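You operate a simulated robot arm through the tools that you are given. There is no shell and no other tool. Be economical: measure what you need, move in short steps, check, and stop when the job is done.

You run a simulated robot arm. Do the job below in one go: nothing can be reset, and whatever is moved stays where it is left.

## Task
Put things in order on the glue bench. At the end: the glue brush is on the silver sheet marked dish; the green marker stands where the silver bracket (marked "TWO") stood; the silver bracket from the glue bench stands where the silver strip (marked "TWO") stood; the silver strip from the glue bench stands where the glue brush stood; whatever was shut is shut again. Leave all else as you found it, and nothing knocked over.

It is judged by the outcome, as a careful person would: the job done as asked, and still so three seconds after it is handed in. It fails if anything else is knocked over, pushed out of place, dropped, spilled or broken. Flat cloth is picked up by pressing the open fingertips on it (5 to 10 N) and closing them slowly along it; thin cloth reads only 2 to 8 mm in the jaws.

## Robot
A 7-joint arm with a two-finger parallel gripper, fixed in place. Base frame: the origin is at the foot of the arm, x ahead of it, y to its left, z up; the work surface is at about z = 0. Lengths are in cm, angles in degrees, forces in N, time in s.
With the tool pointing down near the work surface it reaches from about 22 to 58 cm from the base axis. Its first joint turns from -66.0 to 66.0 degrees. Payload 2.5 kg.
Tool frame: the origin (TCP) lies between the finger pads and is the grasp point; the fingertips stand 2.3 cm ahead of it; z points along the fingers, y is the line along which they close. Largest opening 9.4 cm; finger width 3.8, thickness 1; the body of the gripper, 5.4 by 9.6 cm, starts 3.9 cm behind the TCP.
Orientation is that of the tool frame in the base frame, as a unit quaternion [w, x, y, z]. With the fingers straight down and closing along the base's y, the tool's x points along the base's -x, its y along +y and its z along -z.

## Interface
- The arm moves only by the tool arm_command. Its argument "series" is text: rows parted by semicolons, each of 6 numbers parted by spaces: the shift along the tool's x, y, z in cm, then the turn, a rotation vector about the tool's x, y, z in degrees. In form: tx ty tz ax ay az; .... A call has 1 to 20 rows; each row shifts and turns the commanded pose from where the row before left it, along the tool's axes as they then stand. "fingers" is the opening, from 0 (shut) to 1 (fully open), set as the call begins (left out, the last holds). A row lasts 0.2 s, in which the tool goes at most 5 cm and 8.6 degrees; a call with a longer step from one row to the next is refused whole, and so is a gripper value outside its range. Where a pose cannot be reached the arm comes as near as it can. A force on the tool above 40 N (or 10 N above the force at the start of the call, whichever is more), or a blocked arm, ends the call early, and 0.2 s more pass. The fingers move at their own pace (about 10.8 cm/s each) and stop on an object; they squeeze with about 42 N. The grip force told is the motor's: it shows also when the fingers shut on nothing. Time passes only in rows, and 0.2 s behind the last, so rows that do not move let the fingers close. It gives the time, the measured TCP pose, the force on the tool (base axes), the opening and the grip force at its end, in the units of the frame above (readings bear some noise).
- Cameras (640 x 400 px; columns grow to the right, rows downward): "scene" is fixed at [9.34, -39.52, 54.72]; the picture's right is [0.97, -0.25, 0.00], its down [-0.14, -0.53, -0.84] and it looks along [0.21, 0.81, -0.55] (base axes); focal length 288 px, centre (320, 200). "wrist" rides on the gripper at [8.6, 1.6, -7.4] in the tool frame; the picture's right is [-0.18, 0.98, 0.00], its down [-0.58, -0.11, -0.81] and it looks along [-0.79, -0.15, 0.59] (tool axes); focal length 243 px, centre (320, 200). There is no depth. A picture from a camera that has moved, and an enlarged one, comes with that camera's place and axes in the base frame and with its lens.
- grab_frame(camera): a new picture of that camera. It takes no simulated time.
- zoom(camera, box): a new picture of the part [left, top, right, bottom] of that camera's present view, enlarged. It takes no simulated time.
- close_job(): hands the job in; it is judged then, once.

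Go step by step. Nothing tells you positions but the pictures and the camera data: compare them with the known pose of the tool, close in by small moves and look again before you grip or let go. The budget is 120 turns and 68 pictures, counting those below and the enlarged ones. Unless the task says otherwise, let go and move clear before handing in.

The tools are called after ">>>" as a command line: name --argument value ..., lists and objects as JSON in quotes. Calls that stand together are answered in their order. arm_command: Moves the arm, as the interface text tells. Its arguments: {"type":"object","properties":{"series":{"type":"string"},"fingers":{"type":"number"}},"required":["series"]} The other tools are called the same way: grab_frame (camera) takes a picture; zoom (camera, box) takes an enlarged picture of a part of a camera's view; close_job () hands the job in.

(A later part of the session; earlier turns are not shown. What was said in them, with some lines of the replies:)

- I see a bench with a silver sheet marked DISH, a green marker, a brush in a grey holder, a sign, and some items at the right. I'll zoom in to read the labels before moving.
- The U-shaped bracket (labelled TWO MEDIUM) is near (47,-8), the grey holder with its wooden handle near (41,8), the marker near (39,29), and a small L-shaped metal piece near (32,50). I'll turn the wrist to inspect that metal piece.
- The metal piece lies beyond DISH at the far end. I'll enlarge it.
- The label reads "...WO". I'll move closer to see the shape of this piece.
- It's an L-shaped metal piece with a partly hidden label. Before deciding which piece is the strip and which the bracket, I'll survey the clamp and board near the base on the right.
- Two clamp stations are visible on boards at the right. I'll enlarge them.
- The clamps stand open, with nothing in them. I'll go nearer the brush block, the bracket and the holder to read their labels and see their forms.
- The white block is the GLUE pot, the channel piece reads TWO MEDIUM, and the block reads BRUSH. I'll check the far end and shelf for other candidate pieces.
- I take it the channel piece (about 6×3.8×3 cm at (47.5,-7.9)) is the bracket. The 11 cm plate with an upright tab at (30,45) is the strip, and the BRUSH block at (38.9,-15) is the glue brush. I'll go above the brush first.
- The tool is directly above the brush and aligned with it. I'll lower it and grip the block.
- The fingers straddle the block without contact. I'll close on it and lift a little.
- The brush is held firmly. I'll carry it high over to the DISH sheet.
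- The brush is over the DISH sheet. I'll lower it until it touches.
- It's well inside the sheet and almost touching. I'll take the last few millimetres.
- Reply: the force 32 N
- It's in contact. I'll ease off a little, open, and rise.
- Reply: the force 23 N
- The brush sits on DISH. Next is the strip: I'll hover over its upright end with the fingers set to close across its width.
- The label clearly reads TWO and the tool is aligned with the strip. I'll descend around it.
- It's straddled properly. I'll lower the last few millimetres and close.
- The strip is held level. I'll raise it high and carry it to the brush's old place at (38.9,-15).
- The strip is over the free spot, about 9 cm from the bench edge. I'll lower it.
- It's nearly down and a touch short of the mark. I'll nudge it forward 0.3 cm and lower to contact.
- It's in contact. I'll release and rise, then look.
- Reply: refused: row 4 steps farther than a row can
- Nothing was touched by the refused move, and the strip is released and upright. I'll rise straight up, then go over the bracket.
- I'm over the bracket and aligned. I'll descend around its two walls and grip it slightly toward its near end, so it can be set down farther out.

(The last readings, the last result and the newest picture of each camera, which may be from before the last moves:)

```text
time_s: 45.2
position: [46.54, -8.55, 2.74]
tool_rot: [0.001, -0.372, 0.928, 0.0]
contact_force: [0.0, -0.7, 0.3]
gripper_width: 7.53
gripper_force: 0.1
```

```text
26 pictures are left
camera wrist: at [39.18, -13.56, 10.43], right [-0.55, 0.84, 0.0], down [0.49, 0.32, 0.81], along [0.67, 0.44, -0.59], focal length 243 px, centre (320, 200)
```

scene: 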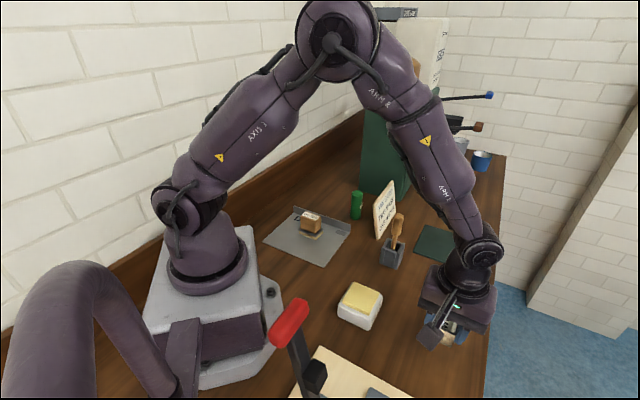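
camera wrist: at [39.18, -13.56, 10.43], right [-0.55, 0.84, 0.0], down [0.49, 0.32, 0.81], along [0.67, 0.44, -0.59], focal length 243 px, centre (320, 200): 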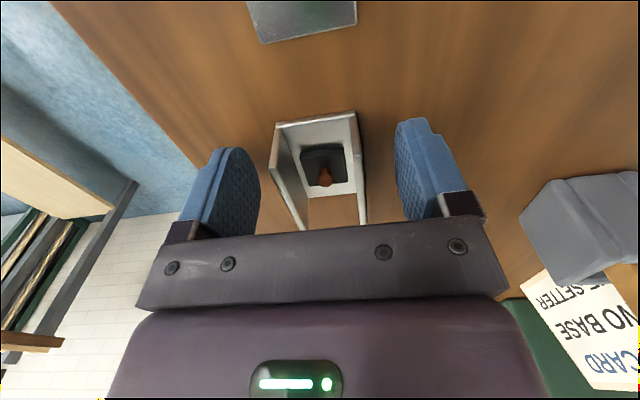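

The bracket is well between the fingers. I'll close and lift slightly.

>>> arm_command --series "0 0 0 0 0 0;0 0 0 0 0 0;0 0 0 0 0 0" --fingers 0

>>> arm_command --series "0 0 -0.5 0 0 0;0 0 -1 0 0 0;0 0 -2 0 0 0;0 0 0 0 0 0"

>>> zoom --camera "scene" --box '[390, 250, 500, 390]'

>>> grab_frame --camera "wrist"

```text
time_s: 46.0
position: [46.54, -8.76, 2.97]
tool_rot: [0.0, -0.373, 0.928, 0.001]
contact_force: [0.2, 0.0, 0.7]
gripper_width: 3.94
gripper_force: 41.7
```

```text
time_s: 47.0
position: [46.52, -8.67, 6.09]
tool_rot: [0.0, -0.373, 0.928, -0.001]
contact_force: [1.6, 0.0, 0.4]
gripper_width: 3.93
gripper_force: 42.5
```

```text
2.86 times, centred on (445, 320) of scene
camera zoom: at [9.34, -39.52, 54.72], right [0.97, -0.25, 0.0], down [-0.14, -0.53, -0.84], along [0.21, 0.81, -0.55], focal length 824 px, centre (-37, -143)
```

zoom: 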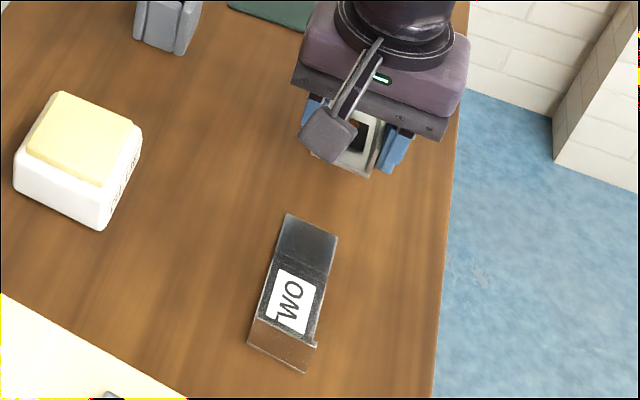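

```text
24 pictures are left
camera wrist: at [39.08, -13.6, 13.67], right [-0.55, 0.84, 0.0], down [0.49, 0.32, 0.81], along [0.67, 0.44, -0.59], focal length 243 px, centre (320, 200)
```

wrist: 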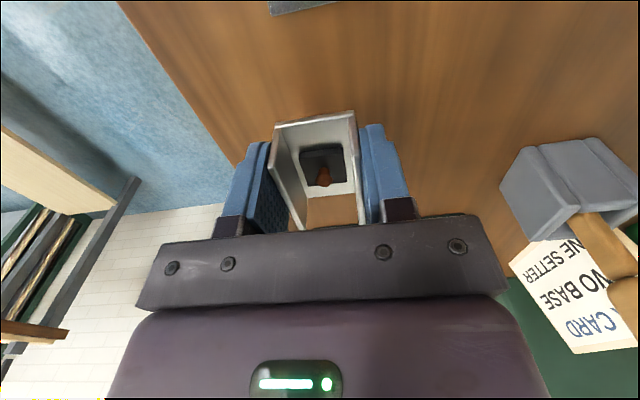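

The bracket is held firmly and level. I'll carry it high to the strip's old place.

>>> arm_command --series "0 0 -4.6 0 0 0;0 0 -4.6 0 0 0;0 0 -4.6 0 0 0;0 4.7 0 0 0 0;0 4.7 0 0 0 0;0 4.7 0 0 0 0;0 4.7 0 0 0 0;0 4.7 0 0 0 0;-2.2 3.44 0 0 0 0;-2.2 3.44 0 0 0 0;-2.2 3.44 0 0 0 0;-2.2 3.44 0 0 0 0;-2.2 3.44 0 0 0 0;0 0 0 0 0 0"

>>> arm_command --series "-3.43 1.97 0 0 0 0;-3.43 1.97 0 0 0 0;-3.43 1.97 0 0 0 0;-3.43 1.97 0 0 0 0;-3.43 1.97 0 0 0 0;0 0 0 0 0 -6.4;0 0 0 0 0 -6.4;0 0 4 0 0 0;0 0 4 0 0 0;0 0 0 0 0 0"

>>> grab_frame --camera "scene"

```text
time_s: 50.0
position: [26.44, 28.21, 20.14]
tool_rot: [0.0, -0.372, 0.928, 0.0]
contact_force: [0.6, 0.1, -0.7]
gripper_width: 3.93
gripper_force: 42.3
```

```text
time_s: 52.2
position: [31.66, 47.31, 12.06]
tool_rot: [0.0, -0.474, 0.88, 0.0]
contact_force: [-0.7, 0.7, -1.4]
gripper_width: 3.96
gripper_force: 42.1
```

```text
23 pictures are left
```

scene: 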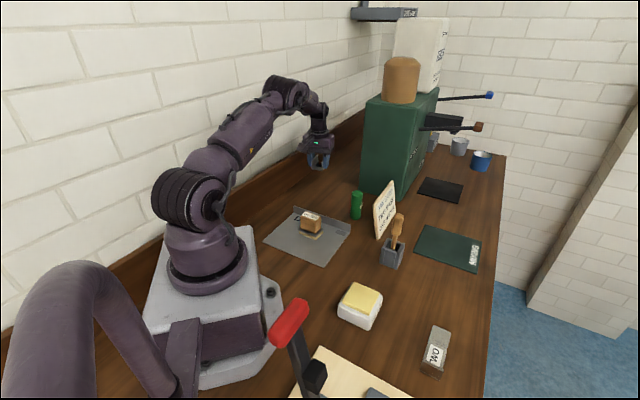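

All fine on the way. I'll extend about 0.9 cm and lower the bracket.

>>> arm_command --series "-0.9 0 2.5 0 0 0;0 0 3 0 0 0;0 0 2.8 0 0 0;0 0 0.4 0 0 0;0 0 0 0 0 0;0 0 0 0 0 0"

>>> zoom --camera "scene" --box '[290, 140, 360, 205]'

```text
time_s: 53.6
position: [32.32, 48.33, 3.35]
tool_rot: [0.0, -0.474, 0.88, 0.001]
contact_force: [-0.4, 0.1, 0.1]
gripper_width: 3.92
gripper_force: 42.2
```

```text
6.15 times, centred on (325, 172) of scene
camera zoom: at [9.34, -39.52, 54.72], right [0.97, -0.25, 0.0], down [-0.14, -0.53, -0.84], along [0.21, 0.81, -0.55], focal length 1775 px, centre (289, 369)
```

zoom: 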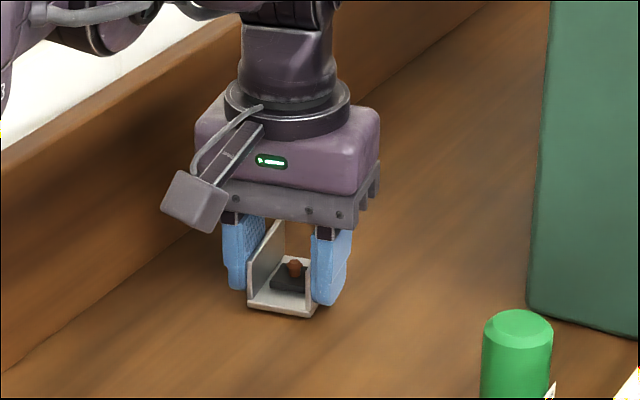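

It's reached. I'll lower gently to contact.

>>> arm_command --series "0 0 0.15 0 0 0;0 0 0.15 0 0 0;0 0 0 0 0 0"

>>> arm_command --series "0 0 0.08 0 0 0;0 0 0.08 0 0 0;0 0 0 0 0 0"

```text
time_s: 54.4
position: [32.07, 48.21, 3.08]
tool_rot: [0.0, -0.475, 0.88, 0.0]
contact_force: [1.1, 0.8, -0.9]
gripper_width: 3.93
gripper_force: 41.8
```

```text
time_s: 55.2
position: [32.41, 48.0, 2.94]
tool_rot: [0.0, -0.474, 0.88, 0.0]
contact_force: [0.3, -0.8, -1.3]
gripper_width: 3.93
gripper_force: 41.7
```

>>> arm_command --series "0 0 0.06 0 0 0;0 0 0.06 0 0 0;0 0 0 0 0 0"

```text
time_s: 56.0
position: [32.33, 48.14, 2.76]
tool_rot: [0.001, -0.474, 0.881, 0.001]
contact_force: [-2.2, -2.9, 8.5]
gripper_width: 3.91
gripper_force: 41.7
```

It's in light contact. I'll release and rise straight up.

>>> arm_command --series "0 0 0 0 0 0;0 0 0 0 0 0;0 0 0 0 0 0" --fingers 0.75

>>> arm_command --series "0 0 -2 0 0 0;0 0 -4 0 0 0;0 0 -4 0 0 0;3 0 0 0 0 0;4 0 0 0 0 0;4 0 0 0 0 0;0 0 0 0 0 0"

>>> grab_frame --camera "wrist"

>>> zoom --camera "scene" --box '[290, 150, 410, 260]'

```text
time_s: 56.8
position: [32.33, 48.13, 2.65]
tool_rot: [0.0, -0.475, 0.88, -0.001]
contact_force: [0.9, 0.8, 0.8]
gripper_width: 7.04
gripper_force: 0.0
```

```text
time_s: 58.4
position: [26.35, 38.96, 13.0]
tool_rot: [0.0, -0.474, 0.881, 0.001]
contact_force: [-0.5, 0.0, 0.1]
gripper_width: 7.05
gripper_force: 0.1
```

```text
21 pictures are left
camera wrist: at [20.3, 32.51, 20.59], right [-0.72, 0.69, 0.0], down [0.41, 0.42, 0.81], along [0.56, 0.58, -0.59], focal length 243 px, centre (320, 200)
```

wrist: 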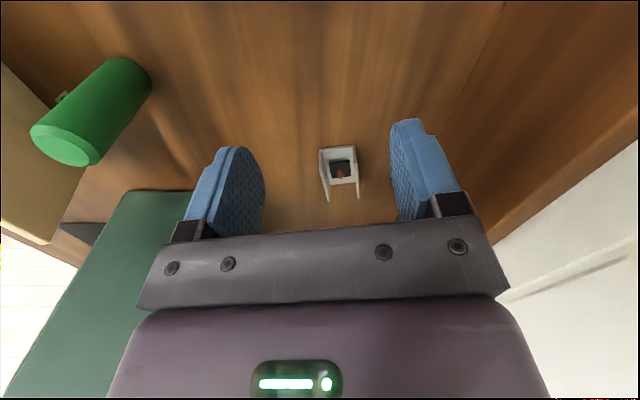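

```text
3.64 times, centred on (350, 205) of scene
camera zoom: at [9.34, -39.52, 54.72], right [0.97, -0.25, 0.0], down [-0.14, -0.53, -0.84], along [0.21, 0.81, -0.55], focal length 1049 px, centre (211, 182)
```

zoom: 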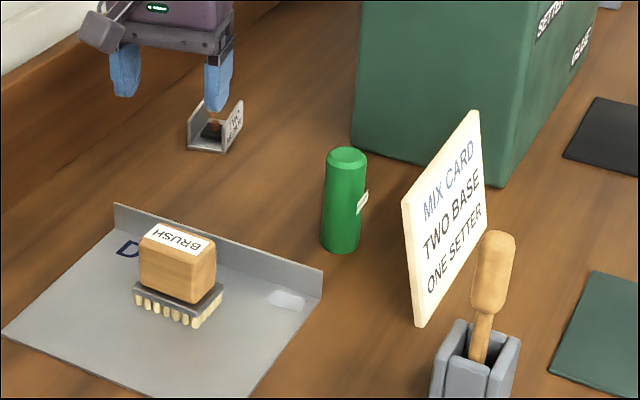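

The bracket stands in the strip's old place. Next is the marker near (38.8,28.7), whose tag faces (0.7,-0.7). I'll turn the gripper so the fingers avoid the tag.

>>> arm_command --series "0 0 -4 0 0 0;0.43 -4.01 0 0 0 0;0.43 -4.01 0 0 0 0;0.43 -4.01 0 0 0 0;0.43 -4.01 0 0 0 0;0 0 0 0 0 0"

>>> arm_command --series "0 0 0 0 0 8.55;0 0 0 0 0 8.55;0 0 0 0 0 8.55;0 0 0 0 0 8.55;0 0 0 0 0 8.55;0 0 0 0 0 8.55;0 0 0 0 0 8.55;0 0 0 0 0 8.55;0 0 0 0 0 8.55;0 0 0 0 0 8.55;0 0 0 0 0 8.55;0 0 0 0 0 8.55;0 0 0 0 0 0"

>>> grab_frame --camera "wrist"

>>> zoom --camera "scene" --box '[310, 130, 430, 250]'

```text
time_s: 59.8
position: [38.99, 28.68, 16.7]
tool_rot: [0.0, -0.474, 0.88, 0.0]
contact_force: [0.1, -0.1, -0.1]
gripper_width: 7.03
gripper_force: 0.0
```

```text
time_s: 62.6
position: [38.74, 28.58, 16.72]
tool_rot: [0.001, 0.391, 0.92, 0.0]
contact_force: [1.0, -0.7, -0.2]
gripper_width: 7.04
gripper_force: 0.1
```

```text
19 pictures are left
camera wrist: at [33.82, 35.89, 24.38], right [0.84, 0.55, 0.0], down [0.32, -0.49, 0.81], along [0.44, -0.67, -0.59], focal length 243 px, centre (320, 200)
```

wrist: 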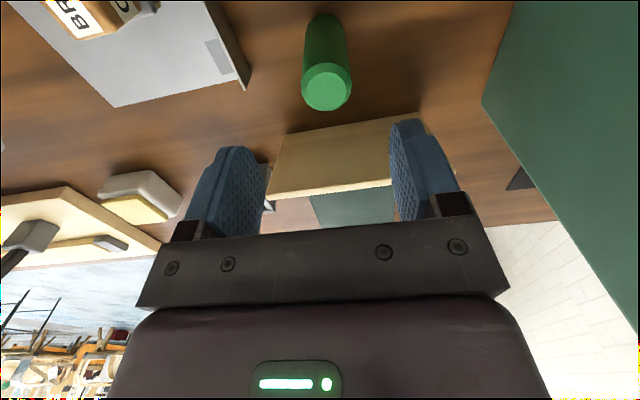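

```text
3.33 times, centred on (370, 190) of scene
camera zoom: at [9.34, -39.52, 54.72], right [0.97, -0.25, 0.0], down [-0.14, -0.53, -0.84], along [0.21, 0.81, -0.55], focal length 962 px, centre (153, 233)
```

zoom: 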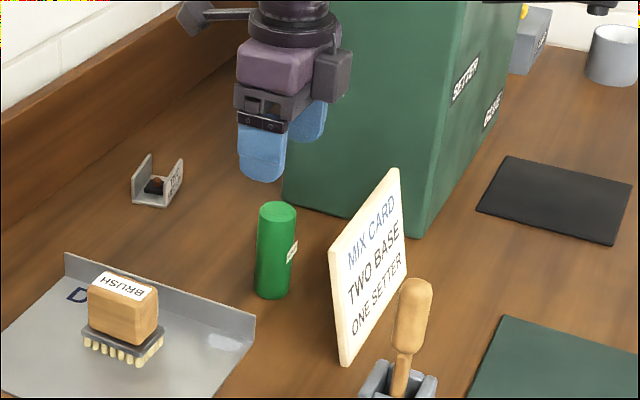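

The marker is centred near (38.85,29.2). I'll correct slightly and descend around it.

>>> arm_command --series "0.36 0.49 2.5 0 0 0;0 0 3 0 0 0;0 0 3 0 0 0;0 0 1.7 0 0 0;0 0 0.4 0 0 0;0 0 0 0 0 0"

>>> grab_frame --camera "wrist"

```text
time_s: 64.0
position: [38.72, 29.04, 6.15]
tool_rot: [0.0, 0.391, 0.92, -0.001]
contact_force: [0.4, 1.5, -0.1]
gripper_width: 7.06
gripper_force: 0.1
```

```text
17 pictures are left
camera wrist: at [33.88, 36.35, 13.76], right [0.83, 0.55, 0.0], down [0.33, -0.49, 0.81], along [0.44, -0.67, -0.59], focal length 243 px, centre (320, 200)
```

wrist: 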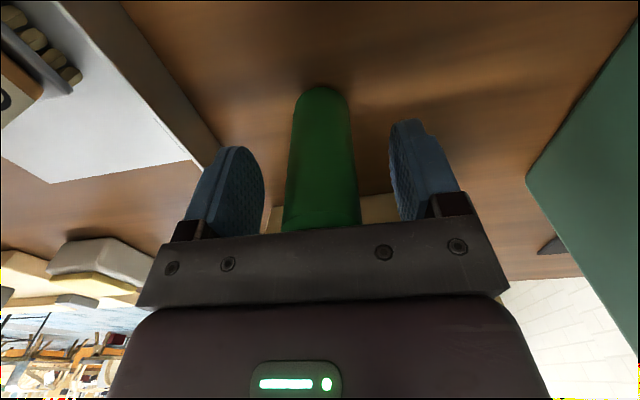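

It's centred between the fingers. I'll nudge 0.4 cm forward and close.

>>> arm_command --series "-0.4 0 0 0 0 0;0 0 0 0 0 0"

>>> arm_command --series "0 0 0 0 0 0;0 0 0 0 0 0;0 0 0 0 0 0" --fingers 0

>>> arm_command --series "0 0 -1 0 0 0;0 0 -3 0 0 0;0 0 -4 0 0 0;0 0 -4 0 0 0;0 0 -3 0 0 0;0 0 0 0 0 0"

>>> grab_frame --camera "wrist"

```text
time_s: 64.6
position: [38.98, 28.77, 6.2]
tool_rot: [0.0, 0.391, 0.921, 0.0]
contact_force: [-0.4, -0.4, 0.6]
gripper_width: 7.06
gripper_force: 0.0
```

```text
time_s: 65.4
position: [38.99, 28.74, 6.23]
tool_rot: [0.0, 0.391, 0.921, 0.0]
contact_force: [-0.8, 0.6, 1.0]
gripper_width: 3.27
gripper_force: 41.9
```

```text
time_s: 66.8
position: [38.92, 28.98, 21.23]
tool_rot: [0.0, 0.39, 0.921, 0.0]
contact_force: [1.0, 1.6, 0.2]
gripper_width: 3.25
gripper_force: 42.0
```

```text
16 pictures are left
camera wrist: at [34.13, 36.18, 28.76], right [0.83, 0.55, 0.0], down [0.33, -0.49, 0.81], along [0.44, -0.67, -0.59], focal length 243 px, centre (320, 200)
```

wrist: 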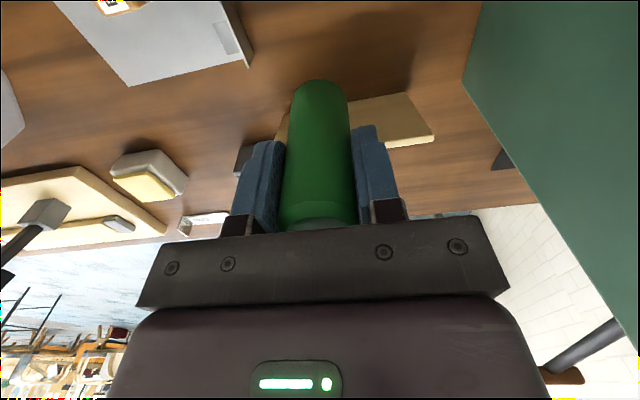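

The marker is held upright. I'll carry it around the card and holder to the bracket's old spot at (47.3,-8).

>>> arm_command --series "-0.26 -3.7 -0.6 0 0 0;-0.26 -3.7 -0.6 0 0 0;-0.26 -3.7 -0.6 0 0 0;-0.26 -3.7 -0.6 0 0 0;-3.93 -2.41 0 0 0 0;-3.93 -2.41 0 0 0 0;-3.93 -2.41 0 0 0 0;-3.93 -2.41 0 0 0 0;-3.93 1.21 0 0 0 0;-3.93 1.21 0 0 0 0;-3.93 1.21 0 0 0 0;-3.93 1.21 0 0 0 0;0 0 4 0 0 0;0 0 4 0 0 0;0 0 3.6 0 0 0;0 0 0 0 0 0"

>>> grab_frame --camera "scene"

>>> grab_frame --camera "wrist"

```text
time_s: 70.2
position: [47.73, -8.06, 11.98]
tool_rot: [0.0, 0.391, 0.92, -0.001]
contact_force: [-0.3, -0.4, -0.9]
gripper_width: 3.2
gripper_force: 42.5
```

```text
15 pictures are left
```

scene: 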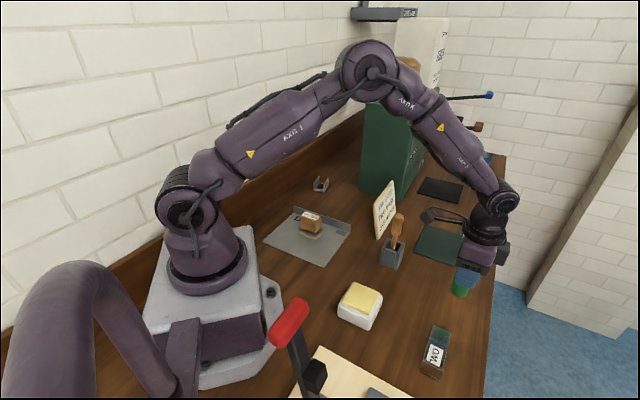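

```text
14 pictures are left
camera wrist: at [42.83, -0.81, 19.67], right [0.83, 0.55, 0.0], down [0.33, -0.49, 0.81], along [0.44, -0.67, -0.59], focal length 243 px, centre (320, 200)
```

wrist: 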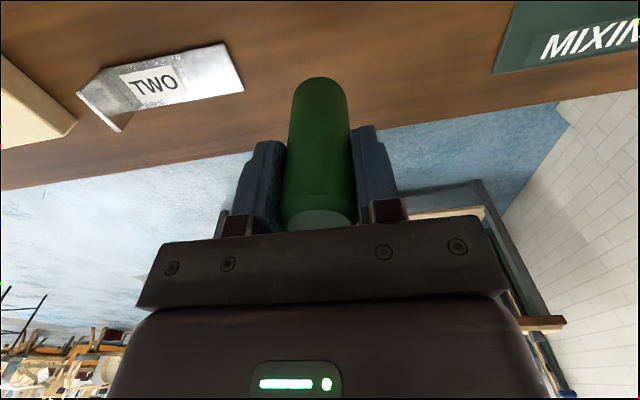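

It's above the target spot. I'll lower it.

>>> arm_command --series "0.28 -0.14 2.5 0 0 0;0 0 2.5 0 0 0;0 0 0.4 0 0 0;0 0 0 0 0 0"

>>> arm_command --series "0 0 0.1 0 0 0;0 0 0.1 0 0 0;0 0 0 0 0 0"

```text
time_s: 71.2
position: [47.33, -7.82, 6.7]
tool_rot: [0.001, 0.39, 0.921, 0.001]
contact_force: [-1.7, -0.3, 12.0]
gripper_width: 3.24
gripper_force: 42.0
```

```text
time_s: 72.0
position: [47.38, -7.9, 6.46]
tool_rot: [0.004, 0.39, 0.921, 0.0]
contact_force: [2.7, 0.1, 23.0]
gripper_width: 3.19
gripper_force: 42.1
```

Contact came a little earlier than expected. I'll check the scene before letting go.

>>> zoom --camera "scene" --box '[410, 220, 500, 340]'

>>> grab_frame --camera "wrist"

```text
3.33 times, centred on (455, 280) of scene
camera zoom: at [9.33, -39.52, 54.72], right [0.97, -0.25, 0.0], down [-0.14, -0.53, -0.84], along [0.21, 0.81, -0.55], focal length 962 px, centre (-130, -67)
```

zoom: 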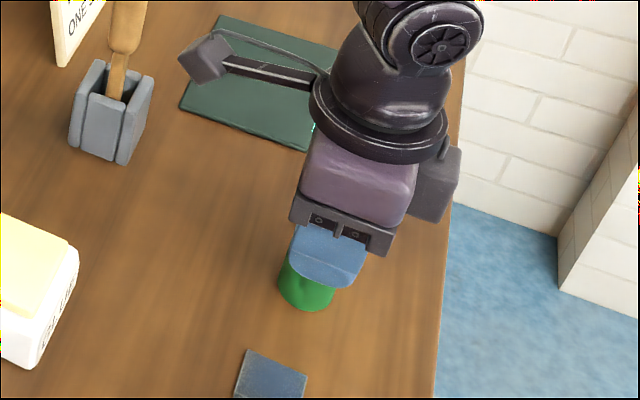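

```text
12 pictures are left
camera wrist: at [42.46, -0.64, 14.04], right [0.83, 0.55, 0.01], down [0.32, -0.49, 0.81], along [0.45, -0.67, -0.59], focal length 243 px, centre (320, 200)
```

wrist: 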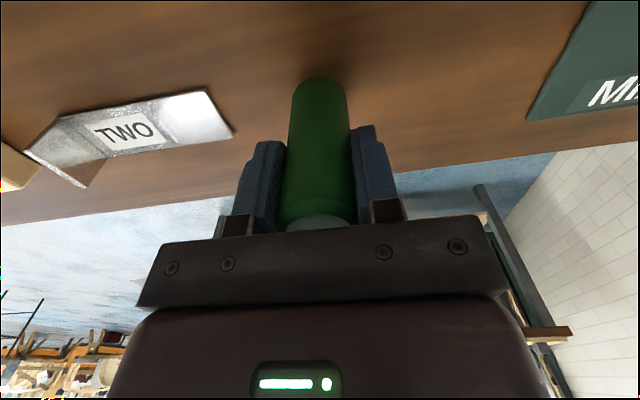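

The marker is simply standing on the bench, having slid slightly in the grip. I'll ease off, release and rise.

>>> arm_command --series "0 0 -0.12 0 0 0;0 0 0 0 0 0"

>>> arm_command --series "0 0 0 0 0 0;0 0 0 0 0 0;0 0 0 0 0 0" --fingers 0.7

>>> arm_command --series "0 0 -1.5 0 0 0;0 0 -4 0 0 0;0 0 -4.5 0 0 0;0 0 -2 0 0 0;0 0 0 0 0 0"

>>> grab_frame --camera "wrist"

>>> grab_frame --camera "scene"

```text
time_s: 72.6
position: [47.08, -7.89, 6.4]
tool_rot: [-0.002, 0.39, 0.921, -0.001]
contact_force: [3.1, 1.4, 7.2]
gripper_width: 3.17
gripper_force: 41.9
```

```text
time_s: 73.4
position: [47.16, -8.1, 6.44]
tool_rot: [0.0, 0.391, 0.921, 0.0]
contact_force: [0.3, 0.5, 0.1]
gripper_width: 6.61
gripper_force: 0.1
```

```text
time_s: 74.6
position: [47.12, -8.13, 18.52]
tool_rot: [0.0, 0.39, 0.921, -0.001]
contact_force: [-0.2, 0.5, -0.8]
gripper_width: 6.57
gripper_force: 0.1
```

```text
11 pictures are left
camera wrist: at [42.33, -0.77, 26.13], right [0.83, 0.55, 0.0], down [0.33, -0.49, 0.81], along [0.44, -0.67, -0.59], focal length 243 px, centre (320, 200)
```

wrist: 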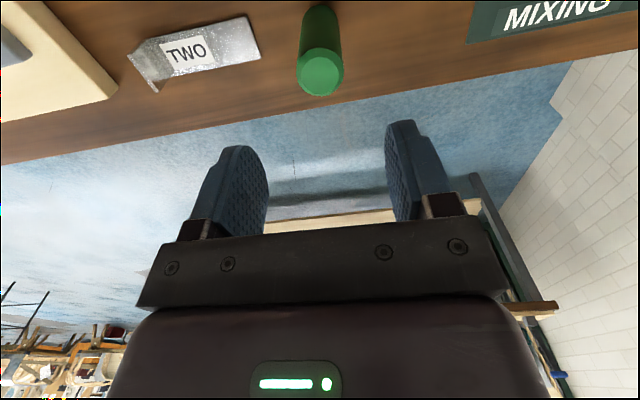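

```text
10 pictures are left
```

scene: 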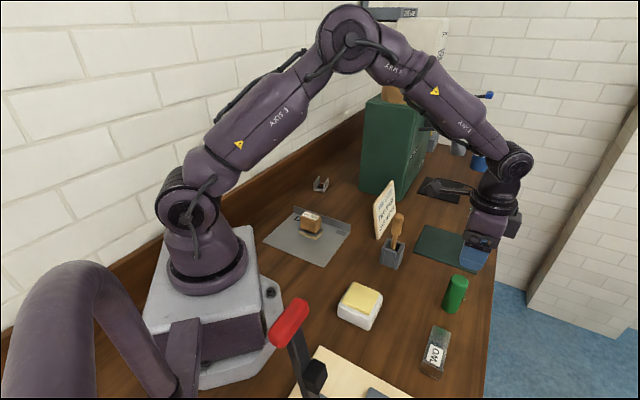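

All four pieces stand in their places and nothing else has moved. I'll raise the arm clear and take one last check.

>>> arm_command --series "0 0 -4 0 0 0;0 0 -4 0 0 0;4 0 0 0 0 0;4 0 0 0 0 0;4 0 0 0 0 0;0 0 0 0 0 0"

>>> zoom --camera "scene" --box '[250, 160, 510, 390]'

```text
time_s: 76.0
position: [38.6, 0.76, 26.63]
tool_rot: [0.0, 0.391, 0.92, -0.001]
contact_force: [0.1, 0.9, -0.6]
gripper_width: 6.57
gripper_force: 0.2
```

```text
1.74 times, centred on (380, 275) of scene
camera zoom: at [9.34, -39.52, 54.72], right [0.97, -0.25, 0.0], down [-0.14, -0.53, -0.84], along [0.21, 0.81, -0.55], focal length 502 px, centre (216, 70)
```

zoom: 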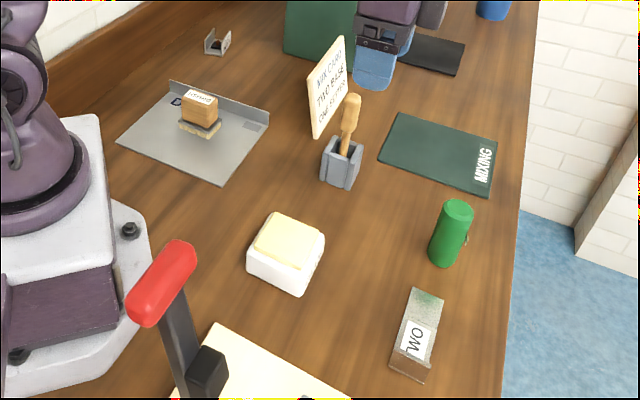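

Everything is upright and in order, and the arm is clear, so I'm handing in.

>>> close_job

```text
The job is handed in.
```

The job is handed in. The brush is on the DISH sheet, the green marker is where the bracket stood, the bracket is where the strip stood, and the strip is where the brush stood.

- **Brush:** I took the block labelled BRUSH to be the glue brush. I left the wooden-handled tool in the grey holder alone.
- **Bracket and strip:** Both are marked TWO. I took the U-shaped piece (TWO MEDIUM) as the bracket and the long plate with the upright end as the strip.
- **Shut items:** I opened nothing, so nothing needed shutting.

In the last picture all four pieces stood in place, and I saw nothing knocked over or moved.
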